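You operate a simulated robot arm through the tools that you are given. There is no shell and no other tool. Be economical: measure what you need, move in short steps, check, and stop when the job is done.

You run a simulated robot arm. Do the job below in one go: nothing can be reset, and whatever is moved stays where it is left.

TASK
Put the blue sponge on the top of the worktop away on the lower plant shelf.

It is judged by the outcome, as a careful person would: the job done as asked, and still so three seconds after it is handed in. It fails if anything else is knocked over, pushed out of place, dropped, spilled or broken.

THE ROBOT
A 6-joint arm with a two-finger parallel gripper on a trunk, on a base that drives. Base frame: it is fixed to the floor where the robot stands at the start and does not move with it; the origin is under the middle of the robot, x ahead of it, y to its left, z up. Readings come in m, rad, newtons and seconds.
With the tool pointing down near the work surface it reaches from about 0.48 to 0.88 m from the robot's upright axis, wherever it stands. Its first joint turns from -2.007 to 2.007 rad. Places, roughly: lower plant shelf [-0.1, 0.9, 0.4]. Payload 4.2 kg.
The tool frame sits at the grasp point between the pads (the TCP): z along the fingers, y along the line on which they close. The tips reach 0.023 m beyond it. Largest opening 0.094 m; finger width 0.038, thickness 0.01; the body of the gripper, 0.054 by 0.096 m, starts 0.039 m behind the TCP.
Orientation is told as [roll, pitch, yaw] about the base's x, y, z axes, in that order, counted from this pose: with the fingers straight down and closing along the base's y, the tool's x points along the base's -x, its y along +y and its z along -z.

THE INTERFACE
- The arm moves only by the tool drive_tool. Its argument "deltas" is a list of rows, each an object of numbers (a shift or turn left out is 0, a gripper value left out holds the last): "claw": the gripper command, from -1 (shut) to 1 (fully open), values between in proportion; "x", "y", "z": the shift along the tool's x, y, z in units of 30 mm (1.0 is 30 mm); "rx", "ry", "rz": the turn, a rotation vector about the tool's x, y, z in units of 5 degrees (1.0 is 5 degrees). In form: [{"claw": .., "x": .., "y": .., "z": .., "rx": .., "ry": .., "rz": ..}, ...]. A call has 1 to 8 rows; each row shifts and turns the commanded pose from where the row before left it, along the tool's axes as they then stand. A call with a number of a shift or a turn outside -1 to 1 is refused whole. Each row takes 0.2 s and may step no farther than 0.05 m and 0.15 rad from the row before; otherwise, or with a gripper value out of range, the whole call is refused. Where a pose cannot be reached the arm comes as near as it can. A force on the tool above 40 N (or 10 N above the force at the start of the call, whichever is more), or a blocked arm, ends the call early, and 0.2 s more pass. Each finger travels about 0.108 m/s and halts on what it meets, pressing with about 41 N; the grip force reading is that of the motor and also rises with nothing between the fingers. The clock runs only during rows and for 0.2 s after the last one: add rows that do not move to give the fingers time. The reply holds the time, the measured pose of the TCP, the force on the tool along the base axes, the opening and the grip force, in the units named above and with some noise.
- Cameras (640 x 400 px; columns grow to the right, rows downward): "scene" is now at [0.2293, 0.2128, 1.3544]; the picture's right is [0.23, -0.97, 0.00], its down [-0.71, -0.17, -0.68] and it looks along [0.67, 0.16, -0.73] (base axes); focal length 236 px, centre (320, 200). "wrist" rides on the gripper at [0.087, 0.016, -0.075] in the tool frame; the picture's right is [-0.18, 0.98, 0.00], its down [-0.58, -0.11, -0.81] and it looks along [-0.79, -0.15, 0.59] (tool axes); focal length 243 px, centre (320, 200). There is no depth. A picture from a camera that has moved, and an enlarged one, comes with that camera's place and axes in the base frame and with its lens.
- grab_frame(camera): a new picture of that camera. The clock stands still meanwhile.
- slide_trunk(by): slides the trunk up (or, below 0, down) by that many m; the arm and the scene camera ride with it, the base frame stays. It gives what a move gives, with no picture.
- base_move(legs): drives the robot by 1 to 6 legs, each [ahead, turn to the left] in m and rad, along the robot's own axes; the way and the turn of a leg run together, so that a leg with both is an arc; at most 1.5 m and 3.142 rad a leg. The arm and the cameras ride along, it lands a little off, and it stops where it bumps. It gives what a move gives.
- turn_head(pan, tilt): turns the head with the scene camera to pan (to the left, within 1.396 rad either way) and tilt (down, from -0.506 to 1.204), counted from straight ahead of the robot. It gives what a move gives.
- inspect(camera, box): a new picture of the part [left, top, right, bottom] of that camera's present view, enlarged. The clock stands still meanwhile.
- hand_in(): hands the job in; it is judged then, once.

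Work in short steps. Places have to be worked out from the pictures, the camera data and where the tool is seen: move nearer, look again, correct. Check each grasp and each placing, and mend what went wrong. You have 120 turns and 98 pictures in all, those below and enlarged ones among them. Open the gripper and draw the arm clear of the work before you hand the job in, unless the task says otherwise; then end with one line.

The tools are called after "Request:" as name(argument=value, ...) on one line, values as JSON. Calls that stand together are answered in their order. drive_tool: Moves the arm, as the interface text tells. Its arguments: {"type":"object","properties":{"deltas":{"type":"array","items":{"type":"object","properties":{"claw":{"type":"number"},"x":{"type":"number"},"y":{"type":"number"},"z":{"type":"number"},"rx":{"type":"number"},"ry":{"type":"number"},"rz":{"type":"number"}}}}},"required":["deltas"]} The other tools are called the same way: slide_trunk (by) slides the trunk up or down; base_move (legs) drives the base; turn_head (pan, tilt) turns the head that bears the scene camera; grab_frame (camera) takes a picture; inspect (camera, box) takes an enlarged picture of a part of a camera's view; hand_in () hands the job in.

At the start:

```text
time: 0.0
position: [0.3637, 0.2377, 1.1779]
orientation: [-0.001, 0.002, -0.001]
ft_force: [-0.3, -0.5, 0.4]
finger_gap: 0.0939
grasp_force: 0.1
trunk travel left (down, up): [-0.725, 0.265]
robot x, y, heading: [0.0023, -0.0023, 0.003]
head pan, tilt: [0.23, 0.819]
```

scene: 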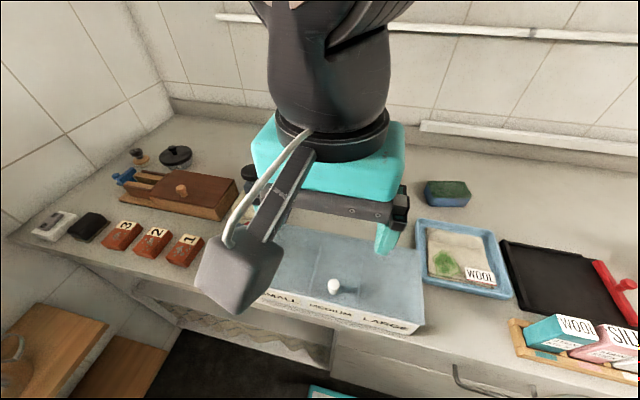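
wrist: 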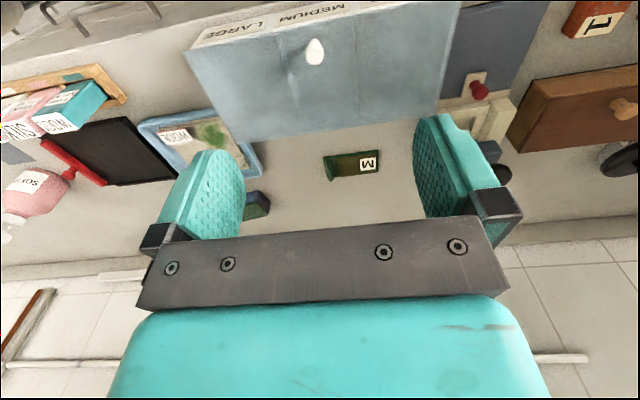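

The sponge (blue with a green top) looks to be near (0.73, 0.0, 0.92). I'll enlarge it, then look at the plant shelf.

Request:
inspect(camera="scene", box=[380, 140, 540, 240])

Request:
inspect(camera="wrist", box=[130, 90, 450, 290])

Request:
turn_head(pan=1.39, tilt=0.8)

Request:
grab_frame(camera="scene")

```text
4.00 times, centred on (460, 190) of scene
camera zoom: at [0.2293, 0.2128, 1.3544], right [0.23, -0.97, 0.0], down [-0.71, -0.17, -0.68], along [0.67, 0.16, -0.73], focal length 944 px, centre (-240, 240)
```

zoom: 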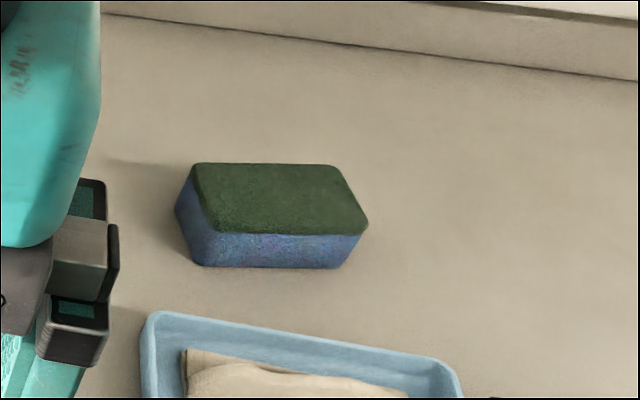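

```text
2.00 times, centred on (290, 190) of wrist
camera zoom: at [0.2793, 0.2528, 1.2537], right [0.18, 0.98, 0.0], down [0.58, -0.11, 0.81], along [0.79, -0.15, -0.59], focal length 485 px, centre (380, 220)
```

zoom: 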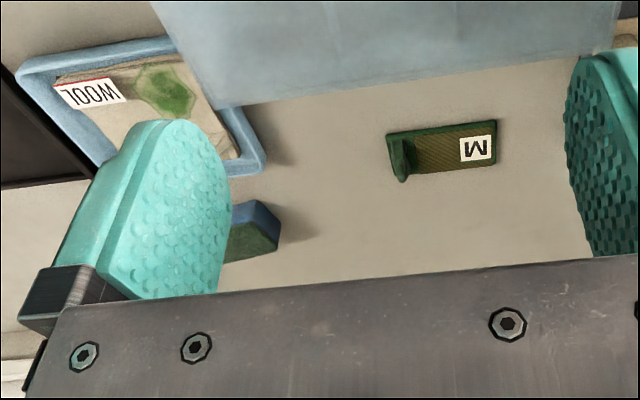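

```text
time: 1.4
position: [0.3652, 0.2375, 1.178]
orientation: [0.0, 0.003, -0.001]
ft_force: [0.5, -0.8, 1.1]
finger_gap: 0.0941
grasp_force: 0.1
trunk travel left (down, up): [-0.725, 0.265]
robot x, y, heading: [0.0002, 0.001, 0.001]
head pan, tilt: [1.389, 0.799]
```

```text
93 pictures are left
camera scene: at [0.1663, 0.2738, 1.3558], right [0.98, -0.18, 0.0], down [-0.13, -0.7, -0.7], along [0.13, 0.69, -0.72], focal length 236 px, centre (320, 200)
```

scene: 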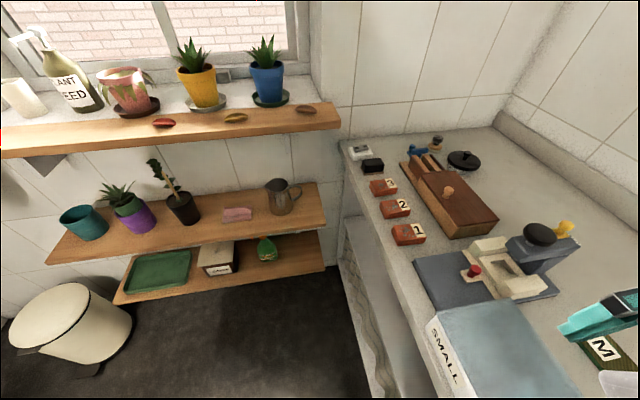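

The wall meets the worktop at y≈1.0, so the lowest board (tray, box, green item) is the one at z≈0.4. I'll zoom in on it to find free space.

Request:
inspect(camera="scene", box=[100, 170, 356, 330])

```text
2.50 times, centred on (228, 250) of scene
camera zoom: at [0.1663, 0.2738, 1.3558], right [0.98, -0.18, 0.0], down [-0.13, -0.7, -0.7], along [0.13, 0.69, -0.72], focal length 590 px, centre (550, 75)
```

zoom: 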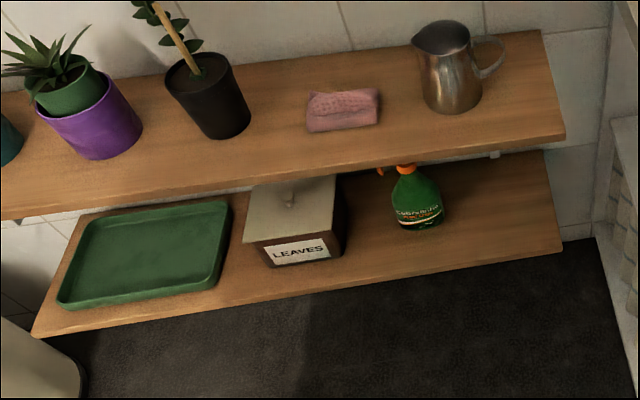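

The lower shelf is at z≈0.4, spanning x −0.56..0.28 and y 0.78..1.0, and it's free to the right of the spray bottle, around (0.175, 0.88). I'll grip the sponge across its short side with the tool tilted, so the same tilt can slip in under the upper board. First I move over the sponge.

Request:
drive_tool(deltas=[{"claw": 1, "x": -1, "y": -0.68}, {"x": -1, "y": -0.68}, {"x": -1, "y": -0.68}, {"x": -1, "y": -0.68}, {"x": -1, "y": -0.68}, {"x": -1, "y": -0.68}])

Request:
drive_tool(deltas=[{"x": -1, "y": -0.68}, {"x": -1, "y": -0.68}, {"x": -1, "y": -0.68}, {"x": -1, "y": -0.68}, {"x": -1, "y": -0.68}, {"x": -1, "y": -0.68}])

Request:
drive_tool(deltas=[{"rz": 1}, {"rz": 1}, {"rz": 1}, {"rz": 1}, {"rz": 1}, {"rz": 1}, {"rz": 1}, {"rz": 1}])

Request:
drive_tool(deltas=[{"rz": 1}, {"rz": 1}, {"rz": 1}, {"rz": 1}, {"rz": 1}, {"rz": 1}, {"rz": 1}, {"rz": 0.6}])

Request:
turn_head(pan=-0.1, tilt=0.75)

Request:
grab_frame(camera="scene")

Request:
grab_frame(camera="wrist")

```text
time: 2.8
position: [0.548, 0.1161, 1.1797]
orientation: [-0.001, 0.0, -0.001]
ft_force: [-0.2, 0.1, -0.2]
finger_gap: 0.094
grasp_force: 0.2
trunk travel left (down, up): [-0.725, 0.265]
robot x, y, heading: [0.0003, -0.001, -0.004]
head pan, tilt: [1.389, 0.799]
```

```text
time: 4.2
position: [0.7252, -0.0049, 1.1801]
orientation: [0.0, 0.002, -0.001]
ft_force: [-1.2, 0.1, 0.1]
finger_gap: 0.0941
grasp_force: 0.0
trunk travel left (down, up): [-0.725, 0.265]
robot x, y, heading: [0.0001, -0.0013, -0.002]
head pan, tilt: [1.389, 0.799]
```

```text
time: 6.0
position: [0.7249, -0.0062, 1.178]
orientation: [0.001, 0.002, -0.699]
ft_force: [0.1, -0.2, -0.2]
finger_gap: 0.0941
grasp_force: 0.0
trunk travel left (down, up): [-0.725, 0.265]
robot x, y, heading: [-0.0007, -0.0007, -0.003]
head pan, tilt: [1.389, 0.799]
```

```text
time: 7.8
position: [0.7241, -0.0065, 1.1791]
orientation: [-0.001, 0.0, -1.363]
ft_force: [-0.2, 0.4, 0.6]
finger_gap: 0.0941
grasp_force: 0.0
trunk travel left (down, up): [-0.725, 0.265]
robot x, y, heading: [0.0012, 0.0005, -0.003]
head pan, tilt: [1.389, 0.799]
```

```text
time: 9.4
position: [0.7248, -0.0067, 1.1772]
orientation: [-0.003, 0.001, -1.361]
ft_force: [-0.5, -0.1, 0.2]
finger_gap: 0.0943
grasp_force: 0.1
trunk travel left (down, up): [-0.725, 0.265]
robot x, y, heading: [-0.0006, -0.0013, 0.001]
head pan, tilt: [-0.099, 0.75]
```

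```text
91 pictures are left
camera scene: at [0.2341, 0.1863, 1.3598], right [-0.1, -1.0, 0.0], down [-0.68, 0.07, -0.73], along [0.73, -0.07, -0.68], focal length 236 px, centre (320, 200)
```

scene: 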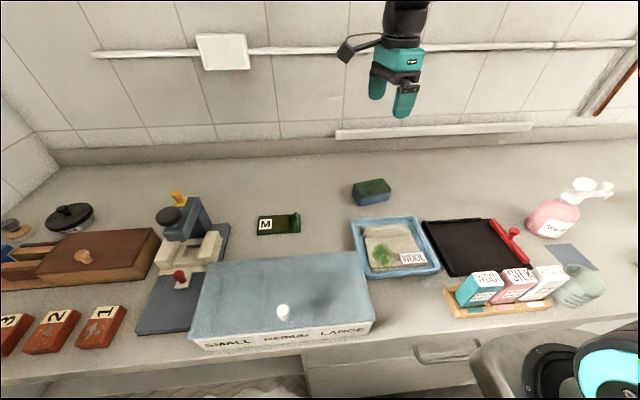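

```text
90 pictures are left
camera wrist: at [0.723, 0.0801, 1.2531], right [1.0, 0.02, 0.0], down [0.02, -0.59, 0.81], along [0.02, -0.81, -0.59], focal length 243 px, centre (320, 200)
```

wrist: 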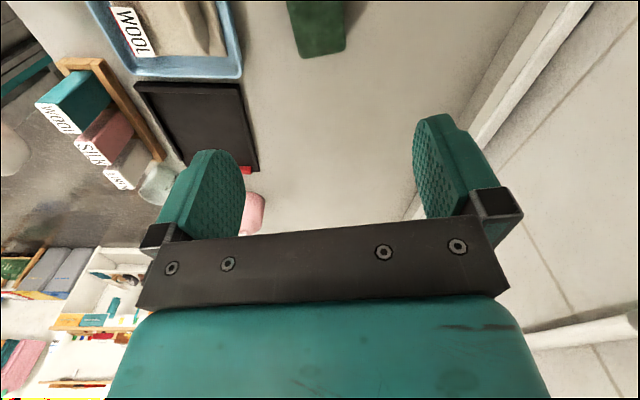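

The tool is above the sponge with the wrist turned. I'll refine the sponge's place from this unobstructed view.

Request:
inspect(camera="scene", box=[332, 165, 412, 215])

```text
8.00 times, centred on (372, 190) of scene
camera zoom: at [0.2341, 0.1863, 1.3598], right [-0.1, -1.0, 0.0], down [-0.68, 0.07, -0.73], along [0.73, -0.07, -0.68], focal length 1887 px, centre (-96, 280)
```

zoom: 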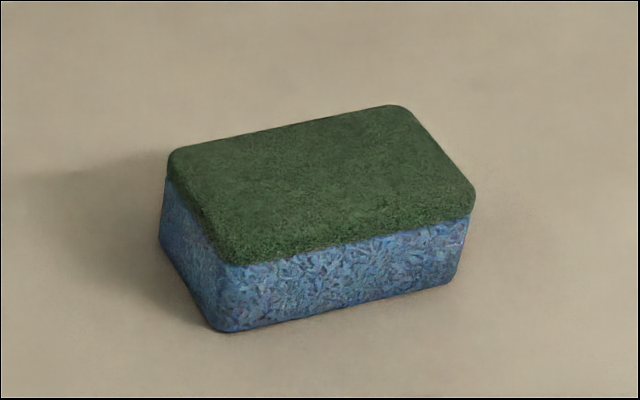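

Sponge centre ≈ (0.728, −0.008), top at 0.933, long axis about 10° off y. I'll tilt the tool 35° so the fingers lean toward +y with the camera uppermost, then descend part way.

Request:
drive_tool(deltas=[{"ry": 1}, {"ry": 1}, {"ry": 1}, {"ry": 1}, {"ry": 1}, {"ry": 1}, {"ry": 1}, {"x": -0.2, "z": -0.14, "y": 0.09, "rz": -0.3}])

Request:
drive_tool(deltas=[{"x": -0.574, "z": 0.819}, {"x": -0.574, "z": 0.819}, {"x": -0.574, "z": 0.819}, {"x": -0.574, "z": 0.819}, {"x": -0.574, "z": 0.819}])

Request:
grab_frame(camera="scene")

Request:
grab_frame(camera="wrist")

```text
time: 11.2
position: [0.7243, -0.0111, 1.1727]
orientation: [0.023, 0.611, -1.329]
ft_force: [0.7, 0.0, 0.1]
finger_gap: 0.0941
grasp_force: 0.0
out of reach, approached as far as the arm can: row 7, 8
trunk travel left (down, up): [-0.725, 0.265]
robot x, y, heading: [0.0018, -0.0013, 0.003]
head pan, tilt: [-0.099, 0.75]
```

```text
time: 12.4
position: [0.7237, -0.0107, 1.0229]
orientation: [0.018, 0.611, -1.33]
ft_force: [-0.1, 0.7, 0.2]
finger_gap: 0.0941
grasp_force: 0.0
trunk travel left (down, up): [-0.725, 0.265]
robot x, y, heading: [-0.0, 0.0008, -0.002]
head pan, tilt: [-0.099, 0.75]
```

```text
88 pictures are left
camera scene: at [0.2339, 0.1862, 1.3599], right [-0.1, -1.0, 0.0], down [-0.68, 0.07, -0.73], along [0.73, -0.07, -0.68], focal length 236 px, centre (320, 200)
```

scene: 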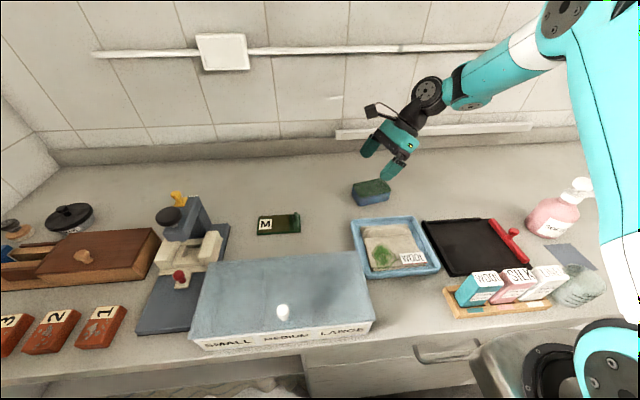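

```text
87 pictures are left
camera wrist: at [0.7324, 0.0191, 1.1338], right [0.99, 0.08, -0.09], down [0.1, -0.94, 0.33], along [-0.06, -0.33, -0.94], focal length 243 px, centre (320, 200)
```

wrist: 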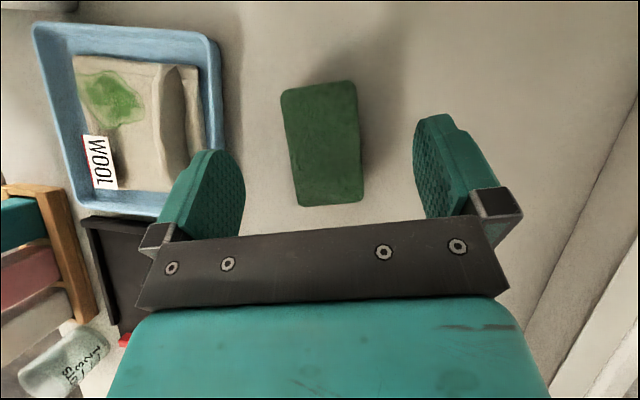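

The wrist view puts the sponge centre at (0.721, −0.007) and yaw at 11°, so the tool is nearly centred. I'll make a small correction and descend to z≈0.937.

Request:
drive_tool(deltas=[{"y": -0.07, "rz": 0.5}, {"x": -0.574, "z": 0.819}, {"x": -0.574, "z": 0.819}, {"x": -0.287, "z": 0.41}, {"x": -0.21, "z": 0.3}])

Request:
grab_frame(camera="wrist")

Request:
inspect(camera="scene", box=[310, 115, 470, 215])

```text
time: 13.6
position: [0.7211, -0.0123, 0.9357]
orientation: [-0.013, 0.612, -1.383]
ft_force: [-0.2, 0.4, -1.0]
finger_gap: 0.0939
grasp_force: 0.1
trunk travel left (down, up): [-0.725, 0.265]
robot x, y, heading: [0.0012, 0.0007, 0.0]
head pan, tilt: [-0.099, 0.75]
```

```text
86 pictures are left
camera wrist: at [0.7338, 0.0179, 1.0469], right [0.99, 0.04, -0.12], down [0.08, -0.94, 0.33], along [-0.1, -0.33, -0.94], focal length 243 px, centre (320, 200)
```

wrist: 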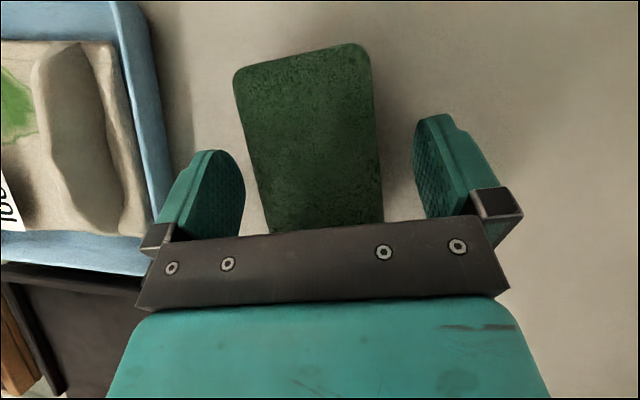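

```text
4.00 times, centred on (390, 165) of scene
camera zoom: at [0.2341, 0.1862, 1.3599], right [-0.1, -1.0, 0.0], down [-0.68, 0.07, -0.73], along [0.73, -0.07, -0.68], focal length 944 px, centre (40, 340)
```

zoom: 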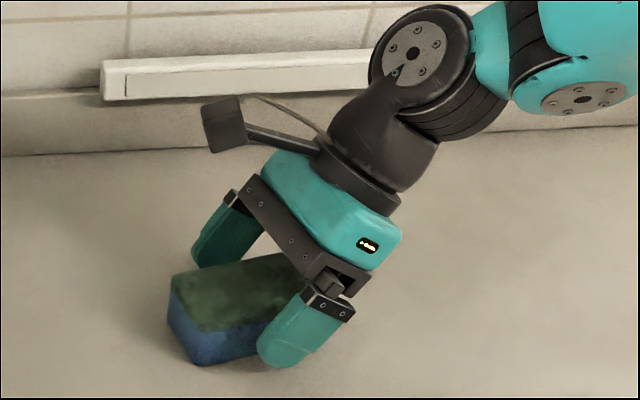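

The fingers straddle the sponge with the tips just above the worktop. I'll close the gripper.

Request:
drive_tool(deltas=[{"claw": -1}, {"claw": -1}, {"claw": -1}, {"claw": -1}])

Request:
drive_tool(deltas=[{"x": 0.287, "z": -0.41}, {"x": 0.574, "z": -0.819}, {"x": 0.574, "z": -0.819}])

Request:
grab_frame(camera="scene")

Request:
grab_frame(camera="wrist")

```text
time: 14.6
position: [0.7218, -0.0127, 0.9358]
orientation: [-0.014, 0.61, -1.385]
ft_force: [-1.5, -0.2, -0.5]
finger_gap: 0.057
grasp_force: 41.1
trunk travel left (down, up): [-0.725, 0.265]
robot x, y, heading: [-0.0004, 0.0009, 0.001]
head pan, tilt: [-0.099, 0.75]
```

```text
time: 15.4
position: [0.7247, -0.0109, 1.0125]
orientation: [-0.014, 0.61, -1.383]
ft_force: [1.0, -0.1, -0.1]
finger_gap: 0.0566
grasp_force: 40.6
trunk travel left (down, up): [-0.725, 0.265]
robot x, y, heading: [-0.0024, -0.0004, -0.003]
head pan, tilt: [-0.099, 0.75]
```

```text
84 pictures are left
camera scene: at [0.2344, 0.1862, 1.3597], right [-0.1, -1.0, 0.0], down [-0.68, 0.07, -0.73], along [0.73, -0.07, -0.68], focal length 236 px, centre (320, 200)
```

scene: 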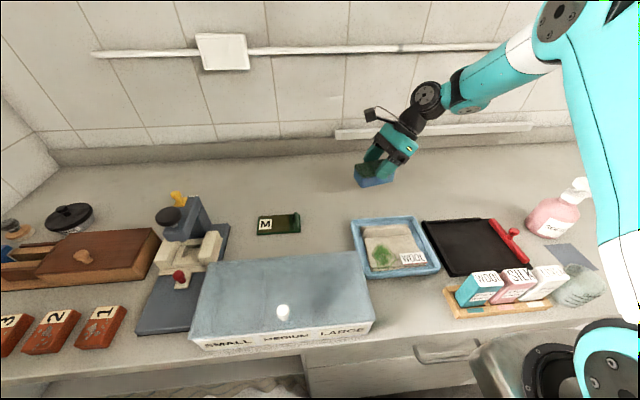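

```text
83 pictures are left
camera wrist: at [0.737, 0.0183, 1.1236], right [0.99, 0.04, -0.12], down [0.08, -0.94, 0.33], along [-0.1, -0.33, -0.94], focal length 243 px, centre (320, 200)
```

wrist: 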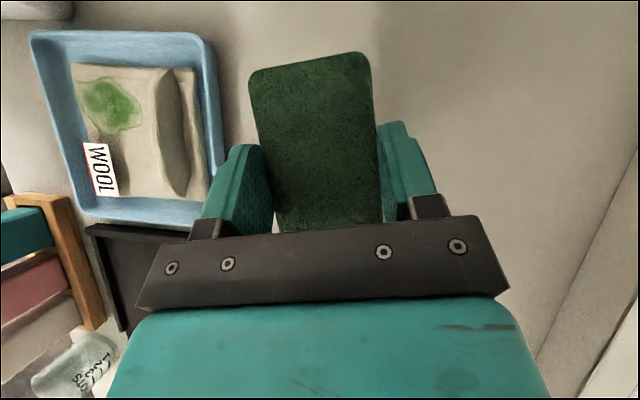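

The sponge is held (gap 0.057, lifted cleanly). I'll lift higher and pull in somewhat, then swing the tool so that in the robot's frame it points outward.

Request:
drive_tool(deltas=[{"x": 0.574, "z": -0.819}, {"x": 0.574, "z": -0.819}, {"x": 0.574, "z": -0.819}, {"x": 0.574, "z": -0.819}, {"x": 0.15, "y": -0.983, "z": 0.106}, {"x": 0.15, "y": -0.983, "z": 0.106}, {"x": 0.15, "y": -0.983, "z": 0.106}])

Request:
drive_tool(deltas=[{"rx": -0.574, "rz": 0.819}, {"rx": -0.574, "rz": 0.819}, {"rx": -0.574, "rz": 0.819}, {"rx": -0.574, "rz": 0.819}, {"rx": -0.574, "rz": 0.819}, {"rx": -0.574, "rz": 0.819}, {"rx": -0.574, "rz": 0.819}, {"rx": -0.574, "rz": 0.819}])

```text
time: 17.0
position: [0.6375, -0.0139, 1.132]
orientation: [-0.014, 0.611, -1.383]
ft_force: [0.3, -0.1, -0.6]
finger_gap: 0.0567
grasp_force: 40.3
trunk travel left (down, up): [-0.725, 0.265]
robot x, y, heading: [0.003, -0.0022, -0.001]
head pan, tilt: [-0.099, 0.75]
```

```text
time: 18.8
position: [0.6343, -0.0136, 1.1336]
orientation: [-0.012, 0.604, -2.081]
ft_force: [0.0, -0.4, -0.9]
finger_gap: 0.0569
grasp_force: 41.0
trunk travel left (down, up): [-0.725, 0.265]
robot x, y, heading: [0.0007, 0.0017, -0.003]
head pan, tilt: [-0.099, 0.75]
```

That works. I'll continue the rotation to about −3.1.

Request:
drive_tool(deltas=[{"rx": -0.574, "rz": 0.819}, {"rx": -0.574, "rz": 0.819}, {"rx": -0.574, "rz": 0.819}, {"rx": -0.574, "rz": 0.819}, {"rx": -0.574, "rz": 0.819}, {"rx": -0.574, "rz": 0.819}, {"rx": -0.574, "rz": 0.819}, {"rx": -0.574, "rz": 0.819}])

Request:
drive_tool(deltas=[{"rx": -0.574, "rz": 0.819}, {"rx": -0.574, "rz": 0.819}, {"rx": -0.574, "rz": 0.819}, {"rx": -0.574, "rz": 0.819}])

Request:
turn_head(pan=0.3, tilt=1.1)

Request:
grab_frame(camera="scene")

```text
time: 20.6
position: [0.6346, -0.0122, 1.132]
orientation: [-0.001, 0.602, -2.773]
ft_force: [-0.6, 0.1, -0.6]
finger_gap: 0.0567
grasp_force: 41.1
trunk travel left (down, up): [-0.725, 0.265]
robot x, y, heading: [0.0012, -0.0006, 0.001]
head pan, tilt: [-0.099, 0.75]
```

```text
time: 21.6
position: [0.6321, -0.1321, 1.1179]
orientation: [0.002, 0.602, -3.107]
ft_force: [0.5, -0.2, 0.1]
finger_gap: 0.0567
grasp_force: 40.8
out of reach, approached as far as the arm can: row 1, 2, 3, 4
trunk travel left (down, up): [-0.725, 0.265]
robot x, y, heading: [-0.0003, 0.0013, 0.0]
head pan, tilt: [-0.099, 0.75]
```

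```text
time: 22.4
position: [0.6327, -0.1314, 1.1175]
orientation: [0.003, 0.602, -3.108]
ft_force: [0.1, 0.1, -0.4]
finger_gap: 0.0568
grasp_force: 41.1
trunk travel left (down, up): [-0.725, 0.265]
robot x, y, heading: [-0.0004, -0.0005, 0.001]
head pan, tilt: [0.3, 1.1]
```

```text
82 pictures are left
camera scene: at [0.212, 0.213, 1.3341], right [0.29, -0.96, 0.0], down [-0.85, -0.26, -0.45], along [0.43, 0.13, -0.89], focal length 236 px, centre (320, 200)
```

scene: 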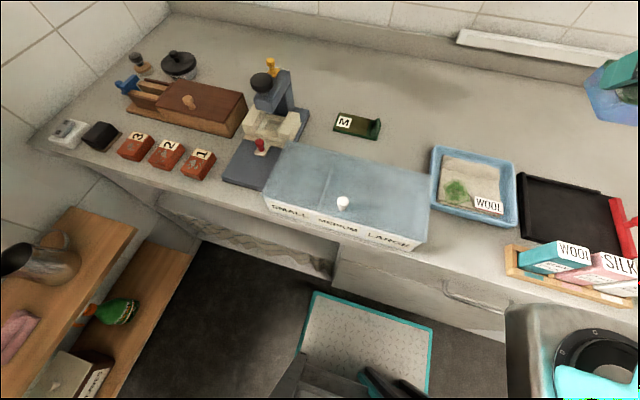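

The wrist nears its limit at a relative yaw of about −2.9, so I'll place with the robot heading ~65° and a relative yaw of about −2.6. I'll rotate the tool back a bit, raise the trunk for a safe swing, and look behind to the sides before reversing.

Request:
drive_tool(deltas=[{"rx": 0.574, "rz": -0.819}, {"rx": 0.574, "rz": -0.819}, {"rx": 0.574, "rz": -0.819}, {"rx": 0.574, "rz": -0.819}, {"rx": 0.574, "rz": -0.819}, {"rx": 0.574, "rz": -0.819}])

Request:
slide_trunk(by=0.2)

Request:
turn_head(pan=1.39, tilt=0.9)

Request:
grab_frame(camera="scene")

Request:
turn_head(pan=-1.39, tilt=0.9)

Request:
grab_frame(camera="scene")

```text
time: 23.8
position: [0.6309, -0.1346, 1.1181]
orientation: [-0.004, 0.6, -2.597]
ft_force: [-0.5, 0.4, -0.3]
finger_gap: 0.0567
grasp_force: 41.1
trunk travel left (down, up): [-0.725, 0.265]
robot x, y, heading: [0.0004, 0.0014, -0.003]
head pan, tilt: [0.3, 1.1]
```

```text
time: 26.0
position: [0.6309, -0.1327, 1.3178]
orientation: [-0.004, 0.602, -2.598]
ft_force: [-0.5, 0.4, -0.5]
finger_gap: 0.0566
grasp_force: 40.4
trunk travel left (down, up): [-0.925, 0.065]
robot x, y, heading: [-0.0013, -0.0023, 0.0]
head pan, tilt: [0.3, 1.1]
```

```text
time: 27.3
position: [0.6311, -0.1332, 1.3188]
orientation: [-0.005, 0.603, -2.598]
ft_force: [0.0, 0.5, -0.7]
finger_gap: 0.0568
grasp_force: 41.1
trunk travel left (down, up): [-0.925, 0.065]
robot x, y, heading: [-0.0006, 0.0022, 0.0]
head pan, tilt: [1.389, 0.901]
```

```text
81 pictures are left
camera scene: at [0.1654, 0.2686, 1.5479], right [0.98, -0.18, 0.0], down [-0.14, -0.77, -0.62], along [0.11, 0.61, -0.78], focal length 236 px, centre (320, 200)
```

scene: 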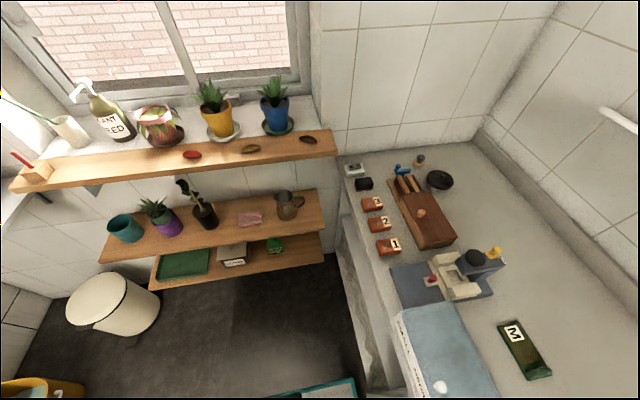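

```text
time: 29.8
position: [0.6308, -0.1324, 1.3181]
orientation: [-0.003, 0.603, -2.599]
ft_force: [-0.4, -0.3, 0.2]
finger_gap: 0.0568
grasp_force: 41.6
trunk travel left (down, up): [-0.925, 0.065]
robot x, y, heading: [0.0013, -0.0025, 0.002]
head pan, tilt: [-1.389, 0.901]
```

```text
80 pictures are left
camera scene: at [0.1653, 0.1201, 1.5479], right [-0.98, -0.18, 0.0], down [-0.14, 0.77, -0.62], along [0.11, -0.61, -0.78], focal length 236 px, centre (320, 200)
```

scene: 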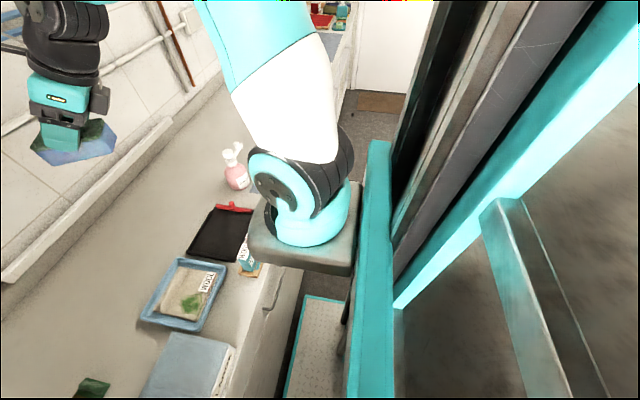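

Left side is clear, with the yellow bin far off at x≈−0.95. I'll recentre the arm ahead, reverse 0.2 m, then turn left about 65°.

Request:
drive_tool(deltas=[{"x": 0.43, "y": -0.85, "z": 0.3}, {"x": 0.43, "y": -0.85, "z": 0.3}, {"x": 0.43, "y": -0.85, "z": 0.3}, {"x": 0.43, "y": -0.85, "z": 0.3}])

Request:
base_move(legs=[[-0.2, 0]])

Request:
base_move(legs=[[0, 1.13]])

Request:
turn_head(pan=0.1, tilt=0.8)

Request:
grab_frame(camera="scene")

```text
time: 30.8
position: [0.6334, -0.0142, 1.3215]
orientation: [-0.005, 0.601, -2.6]
ft_force: [-0.1, -0.7, -1.0]
finger_gap: 0.0566
grasp_force: 41.2
trunk travel left (down, up): [-0.925, 0.065]
robot x, y, heading: [-0.0007, 0.0016, 0.0]
head pan, tilt: [-1.389, 0.901]
```

```text
time: 32.4
position: [0.4385, -0.0116, 1.3207]
orientation: [-0.003, 0.602, -2.594]
ft_force: [0.5, -0.3, -0.6]
finger_gap: 0.0566
grasp_force: 40.7
trunk travel left (down, up): [-0.925, 0.065]
robot x, y, heading: [-0.1965, -0.0012, 0.002]
head pan, tilt: [-1.389, 0.901]
```

```text
time: 35.6
position: [0.0899, 0.5655, 1.3211]
orientation: [-0.002, 0.603, -1.474]
ft_force: [-0.3, -0.4, -0.2]
finger_gap: 0.0568
grasp_force: 41.3
trunk travel left (down, up): [-0.925, 0.065]
robot x, y, heading: [-0.1939, -0.001, 1.122]
head pan, tilt: [-1.389, 0.901]
```

```text
time: 37.2
position: [0.089, 0.5657, 1.3217]
orientation: [-0.003, 0.602, -1.474]
ft_force: [-0.1, 0.3, -0.5]
finger_gap: 0.0568
grasp_force: 41.2
trunk travel left (down, up): [-0.925, 0.065]
robot x, y, heading: [-0.1935, 0.0022, 1.125]
head pan, tilt: [0.099, 0.799]
```

```text
79 pictures are left
camera scene: at [-0.2783, 0.2963, 1.5558], right [0.94, -0.34, 0.0], down [-0.24, -0.67, -0.7], along [0.24, 0.66, -0.72], focal length 236 px, centre (320, 200)
```

scene: 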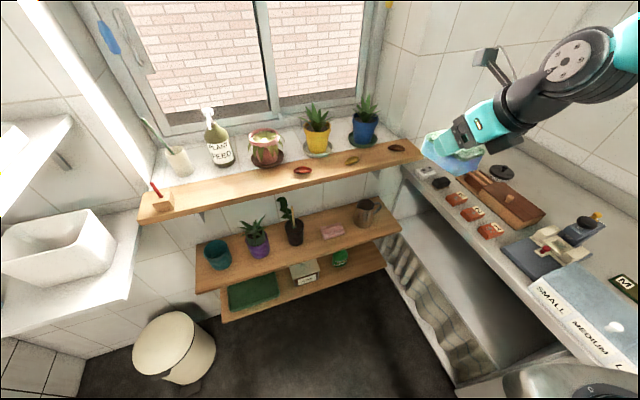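

All clear. The TCP is about 0.2 m in front of the shelves, so I'll lower the trunk in steps.

Request:
slide_trunk(by=-0.4)

Request:
grab_frame(camera="scene")

```text
time: 41.0
position: [0.0893, 0.5645, 0.9219]
orientation: [-0.003, 0.603, -1.473]
ft_force: [0.5, -0.2, -0.5]
finger_gap: 0.0562
grasp_force: 41.4
trunk travel left (down, up): [-0.525, 0.465]
robot x, y, heading: [-0.1951, 0.0005, 1.124]
head pan, tilt: [0.099, 0.799]
```

```text
78 pictures are left
camera scene: at [-0.2784, 0.2963, 1.1559], right [0.94, -0.34, 0.0], down [-0.24, -0.67, -0.7], along [0.24, 0.66, -0.72], focal length 236 px, centre (320, 200)
```

scene: 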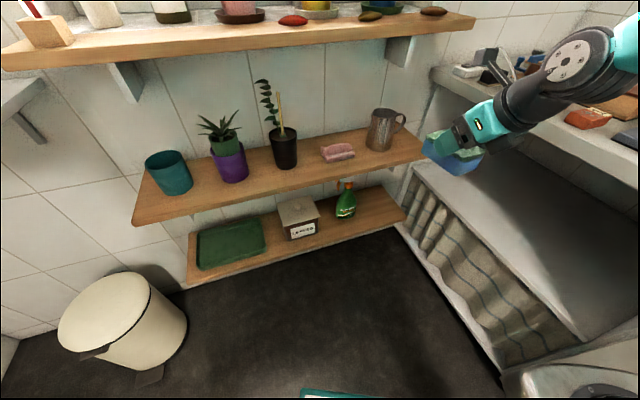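

The parallax confirms it: the middle board is at z≈0.69 and the lower board at z≈0.42–0.46, with its front edge at y≈0.76. I'll lower further and look again.

Request:
slide_trunk(by=-0.36)

Request:
turn_head(pan=-0.1, tilt=0.6)

Request:
grab_frame(camera="scene")

Request:
grab_frame(camera="wrist")

```text
time: 44.5
position: [0.0899, 0.5641, 0.5609]
orientation: [-0.005, 0.601, -1.472]
ft_force: [-0.3, 0.4, 0.0]
finger_gap: 0.0568
grasp_force: 40.8
trunk travel left (down, up): [-0.165, 0.825]
robot x, y, heading: [-0.1936, 0.0019, 1.127]
head pan, tilt: [0.099, 0.799]
```

```text
time: 45.2
position: [0.0902, 0.5654, 0.5613]
orientation: [-0.004, 0.601, -1.473]
ft_force: [-0.2, 0.4, 0.0]
finger_gap: 0.0566
grasp_force: 41.0
trunk travel left (down, up): [-0.165, 0.825]
robot x, y, heading: [-0.1962, -0.0037, 1.124]
head pan, tilt: [-0.099, 0.6]
```

```text
77 pictures are left
camera scene: at [-0.26, 0.296, 0.8127], right [0.86, -0.52, 0.0], down [-0.29, -0.48, -0.82], along [0.43, 0.71, -0.57], focal length 236 px, centre (320, 200)
```

scene: 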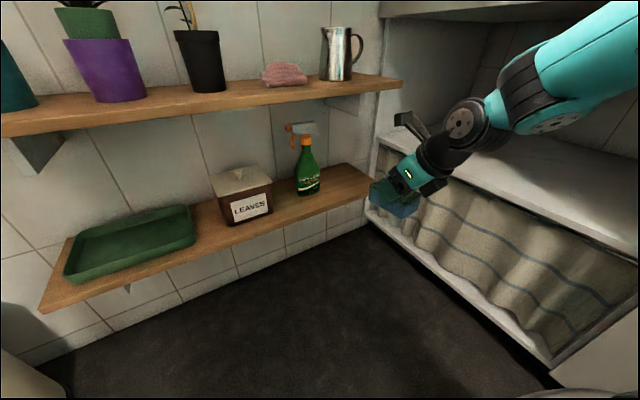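

```text
76 pictures are left
camera wrist: at [0.1046, 0.5949, 0.6722], right [0.99, -0.05, -0.11], down [-0.01, -0.94, 0.34], along [-0.12, -0.33, -0.94], focal length 243 px, centre (320, 200)
```

wrist: 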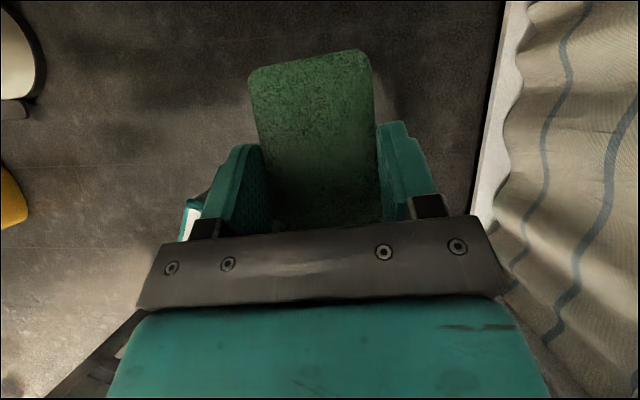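

Two views put the lower board's top at z≈0.397, its front edge at y≈0.80 and the spray bottle near (0.05, 0.89). The target is sponge centre ≈ (0.18, 0.87). I'll lower to TCP z≈0.466 and drive forward a bit.

Request:
slide_trunk(by=-0.095)

Request:
base_move(legs=[[0.17, 0]])

Request:
grab_frame(camera="scene")

Request:
grab_frame(camera="wrist")

```text
time: 46.5
position: [0.0899, 0.5663, 0.4674]
orientation: [-0.002, 0.603, -1.473]
ft_force: [-0.3, -0.3, -0.8]
finger_gap: 0.0566
grasp_force: 40.6
trunk travel left (down, up): [-0.07, 0.92]
robot x, y, heading: [-0.1957, -0.0001, 1.126]
head pan, tilt: [-0.099, 0.6]
```

```text
time: 48.0
position: [0.1655, 0.7213, 0.4656]
orientation: [-0.003, 0.602, -1.475]
ft_force: [1.0, -0.4, 0.1]
finger_gap: 0.0567
grasp_force: 40.9
trunk travel left (down, up): [-0.07, 0.92]
robot x, y, heading: [-0.1211, 0.1578, 1.121]
head pan, tilt: [-0.099, 0.6]
```

```text
75 pictures are left
camera scene: at [-0.1842, 0.4536, 0.7177], right [0.85, -0.52, 0.0], down [-0.29, -0.48, -0.83], along [0.43, 0.7, -0.56], focal length 236 px, centre (320, 200)
```

scene: 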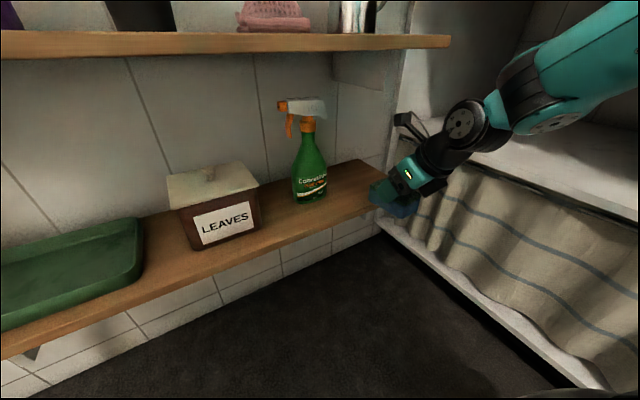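

```text
74 pictures are left
camera wrist: at [0.1809, 0.752, 0.5772], right [0.99, -0.06, -0.11], down [-0.02, -0.94, 0.34], along [-0.12, -0.33, -0.94], focal length 243 px, centre (320, 200)
```

wrist: 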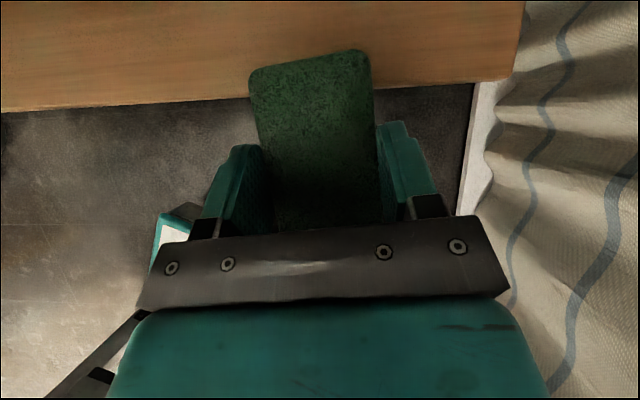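

The wrist view shows the board's front edge at y≈0.77 and its right end at x≈0.28. I'll advance the arm +0.13 m in y over the shelf at this height.

Request:
drive_tool(deltas=[{"x": 0.815, "y": 0.2, "z": 0.571}, {"x": 0.815, "y": 0.2, "z": 0.571}, {"x": 0.815, "y": 0.2, "z": 0.571}, {"x": 0.815, "y": 0.1, "z": 0.571}, {"x": 0.245, "y": 0.03, "z": 0.17}])

Request:
grab_frame(camera="scene")

Request:
grab_frame(camera="wrist")

```text
time: 49.2
position: [0.1766, 0.8535, 0.4662]
orientation: [-0.003, 0.602, -1.474]
ft_force: [-0.1, 0.0, -0.3]
finger_gap: 0.0566
grasp_force: 40.9
trunk travel left (down, up): [-0.07, 0.92]
robot x, y, heading: [-0.1217, 0.1588, 1.127]
head pan, tilt: [-0.099, 0.6]
```

```text
73 pictures are left
camera scene: at [-0.1842, 0.4536, 0.7177], right [0.85, -0.52, 0.0], down [-0.29, -0.48, -0.83], along [0.43, 0.7, -0.56], focal length 236 px, centre (320, 200)
```

scene: 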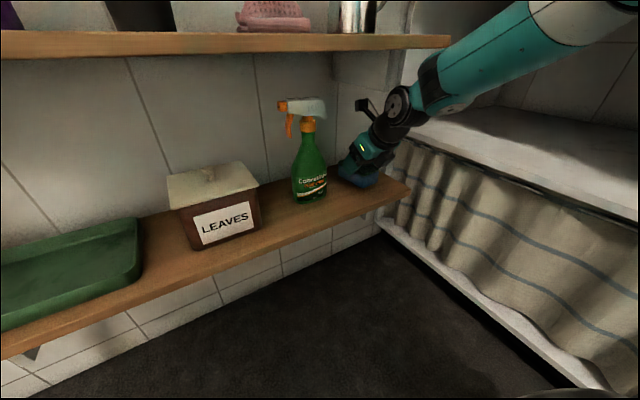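

```text
72 pictures are left
camera wrist: at [0.1912, 0.8836, 0.5765], right [0.99, -0.06, -0.11], down [-0.02, -0.94, 0.34], along [-0.12, -0.33, -0.94], focal length 243 px, centre (320, 200)
```

wrist: 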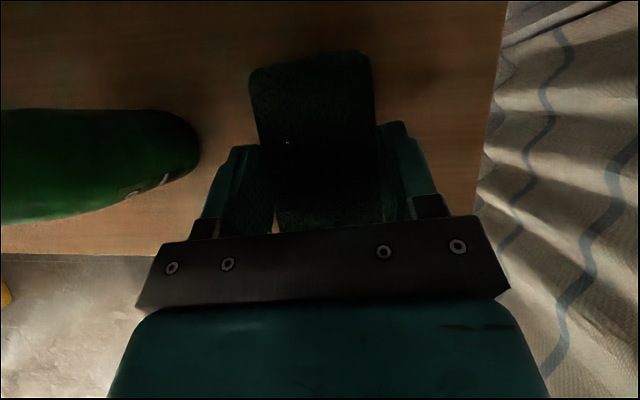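

The sponge is over the shelf with the bottle about 4 cm clear. I'll nudge 6 mm right and lower onto the board in small steps.

Request:
drive_tool(deltas=[{"y": 0.2}, {"x": -0.287, "z": 0.41}, {"x": -0.2, "z": 0.287}, {"x": -0.086, "z": 0.123}])

Request:
inspect(camera="scene", box=[280, 110, 440, 210])

```text
time: 50.0
position: [0.1832, 0.8551, 0.4489]
orientation: [0.0, 0.615, -1.473]
ft_force: [-0.4, -7.8, 15.9]
finger_gap: 0.0568
grasp_force: 40.7
trunk travel left (down, up): [-0.07, 0.92]
robot x, y, heading: [-0.1213, 0.1574, 1.12]
head pan, tilt: [-0.099, 0.6]
stopped in row 3: the force on the tool passed its limit (the readings are from after the stop); the commanded pose is now the measured one
```

```text
4.00 times, centred on (360, 160) of scene
camera zoom: at [-0.1841, 0.4532, 0.718], right [0.85, -0.52, 0.0], down [-0.29, -0.48, -0.83], along [0.43, 0.7, -0.56], focal length 944 px, centre (160, 360)
```

zoom: 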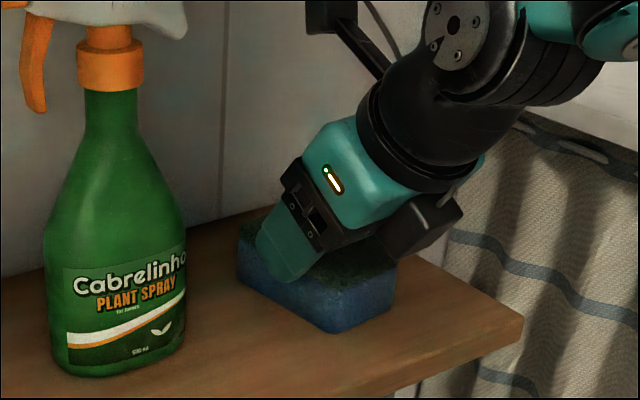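

Contact at TCP z≈0.449; the sponge sits flat on the board, well inside the edge. I'll open the gripper.

Request:
drive_tool(deltas=[{"x": 0.03, "z": -0.05, "claw": -1}, {"claw": 1}, {"claw": 1}, {"claw": 1}, {"claw": 1}])

Request:
grab_frame(camera="wrist")

Request:
inspect(camera="scene", box=[280, 110, 440, 210])

```text
time: 51.2
position: [0.1828, 0.8544, 0.4477]
orientation: [-0.002, 0.611, -1.474]
ft_force: [-0.2, 0.0, 0.0]
finger_gap: 0.0941
grasp_force: 0.0
trunk travel left (down, up): [-0.07, 0.92]
robot x, y, heading: [-0.1214, 0.1593, 1.125]
head pan, tilt: [-0.099, 0.6]
```

```text
70 pictures are left
camera wrist: at [0.1972, 0.883, 0.559], right [0.99, -0.05, -0.11], down [-0.02, -0.94, 0.33], along [-0.12, -0.32, -0.94], focal length 243 px, centre (320, 200)
```

wrist: 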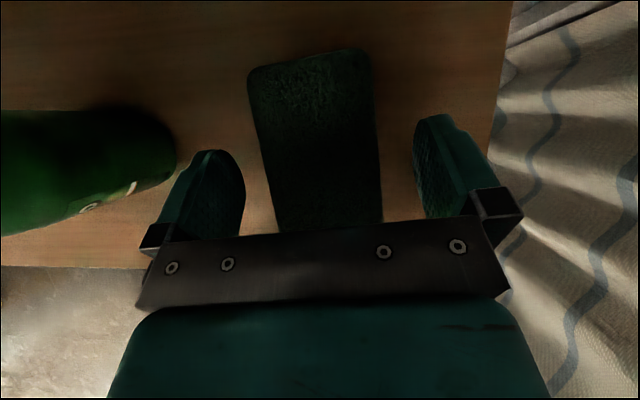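

```text
4.00 times, centred on (360, 160) of scene
camera zoom: at [-0.184, 0.4536, 0.7177], right [0.85, -0.52, 0.0], down [-0.29, -0.48, -0.83], along [0.43, 0.7, -0.56], focal length 944 px, centre (160, 360)
```

zoom: 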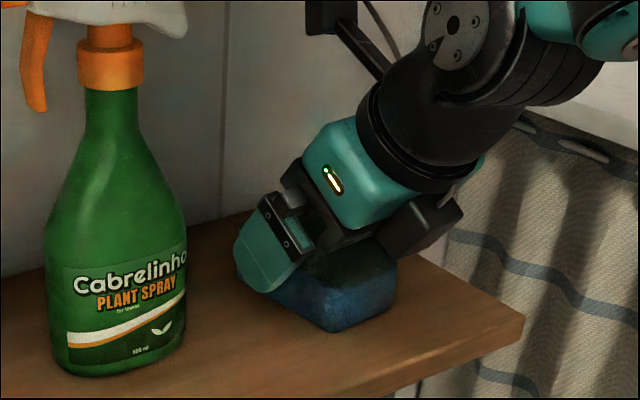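

Released cleanly. I'll withdraw along the fingers by 4 cm, then straight back out of the shelf.

Request:
drive_tool(deltas=[{"z": -0.7}, {"z": -0.7}, {"x": -0.815, "y": -0.096, "z": -0.571}, {"x": -0.815, "y": -0.096, "z": -0.571}, {"x": -0.815, "y": -0.096, "z": -0.571}, {"x": -0.815, "y": -0.096, "z": -0.571}, {"x": -0.815, "y": -0.096, "z": -0.571}])

Request:
base_move(legs=[[-0.15, 0]])

Request:
grab_frame(camera="scene")

```text
time: 52.8
position: [0.1829, 0.6819, 0.4824]
orientation: [-0.003, 0.612, -1.473]
ft_force: [-0.3, 0.2, -0.1]
finger_gap: 0.0942
grasp_force: 0.1
trunk travel left (down, up): [-0.07, 0.92]
robot x, y, heading: [-0.1193, 0.1564, 1.126]
head pan, tilt: [-0.099, 0.6]
```

```text
time: 54.1
position: [0.1225, 0.5501, 0.4845]
orientation: [-0.002, 0.611, -1.475]
ft_force: [-0.1, -1.0, -0.4]
finger_gap: 0.0941
grasp_force: 0.0
trunk travel left (down, up): [-0.07, 0.92]
robot x, y, heading: [-0.1838, 0.0265, 1.118]
head pan, tilt: [-0.099, 0.6]
```

```text
68 pictures are left
camera scene: at [-0.2464, 0.3229, 0.7177], right [0.85, -0.52, 0.0], down [-0.29, -0.48, -0.83], along [0.43, 0.7, -0.56], focal length 236 px, centre (320, 200)
```

scene: 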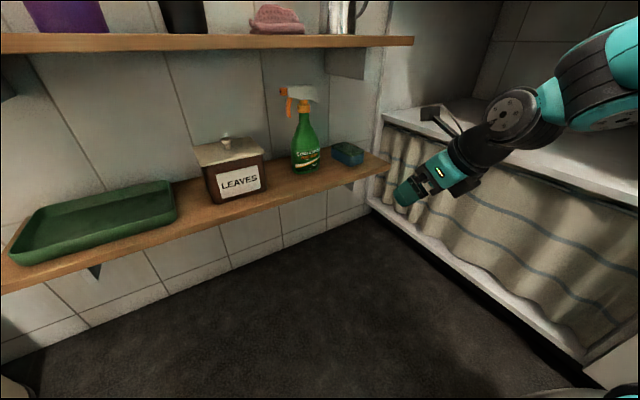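

The sponge lies flat on the lower shelf beside the spray bottle, nothing else has moved, and the arm is clear with the gripper open. I'm handing in.

Request:
hand_in()

```text
The job is handed in.
```

The blue sponge is on the lower plant shelf, lying flat to the right of the spray bottle. I saw nothing else disturbed, and the arm is drawn clear with the gripper open.
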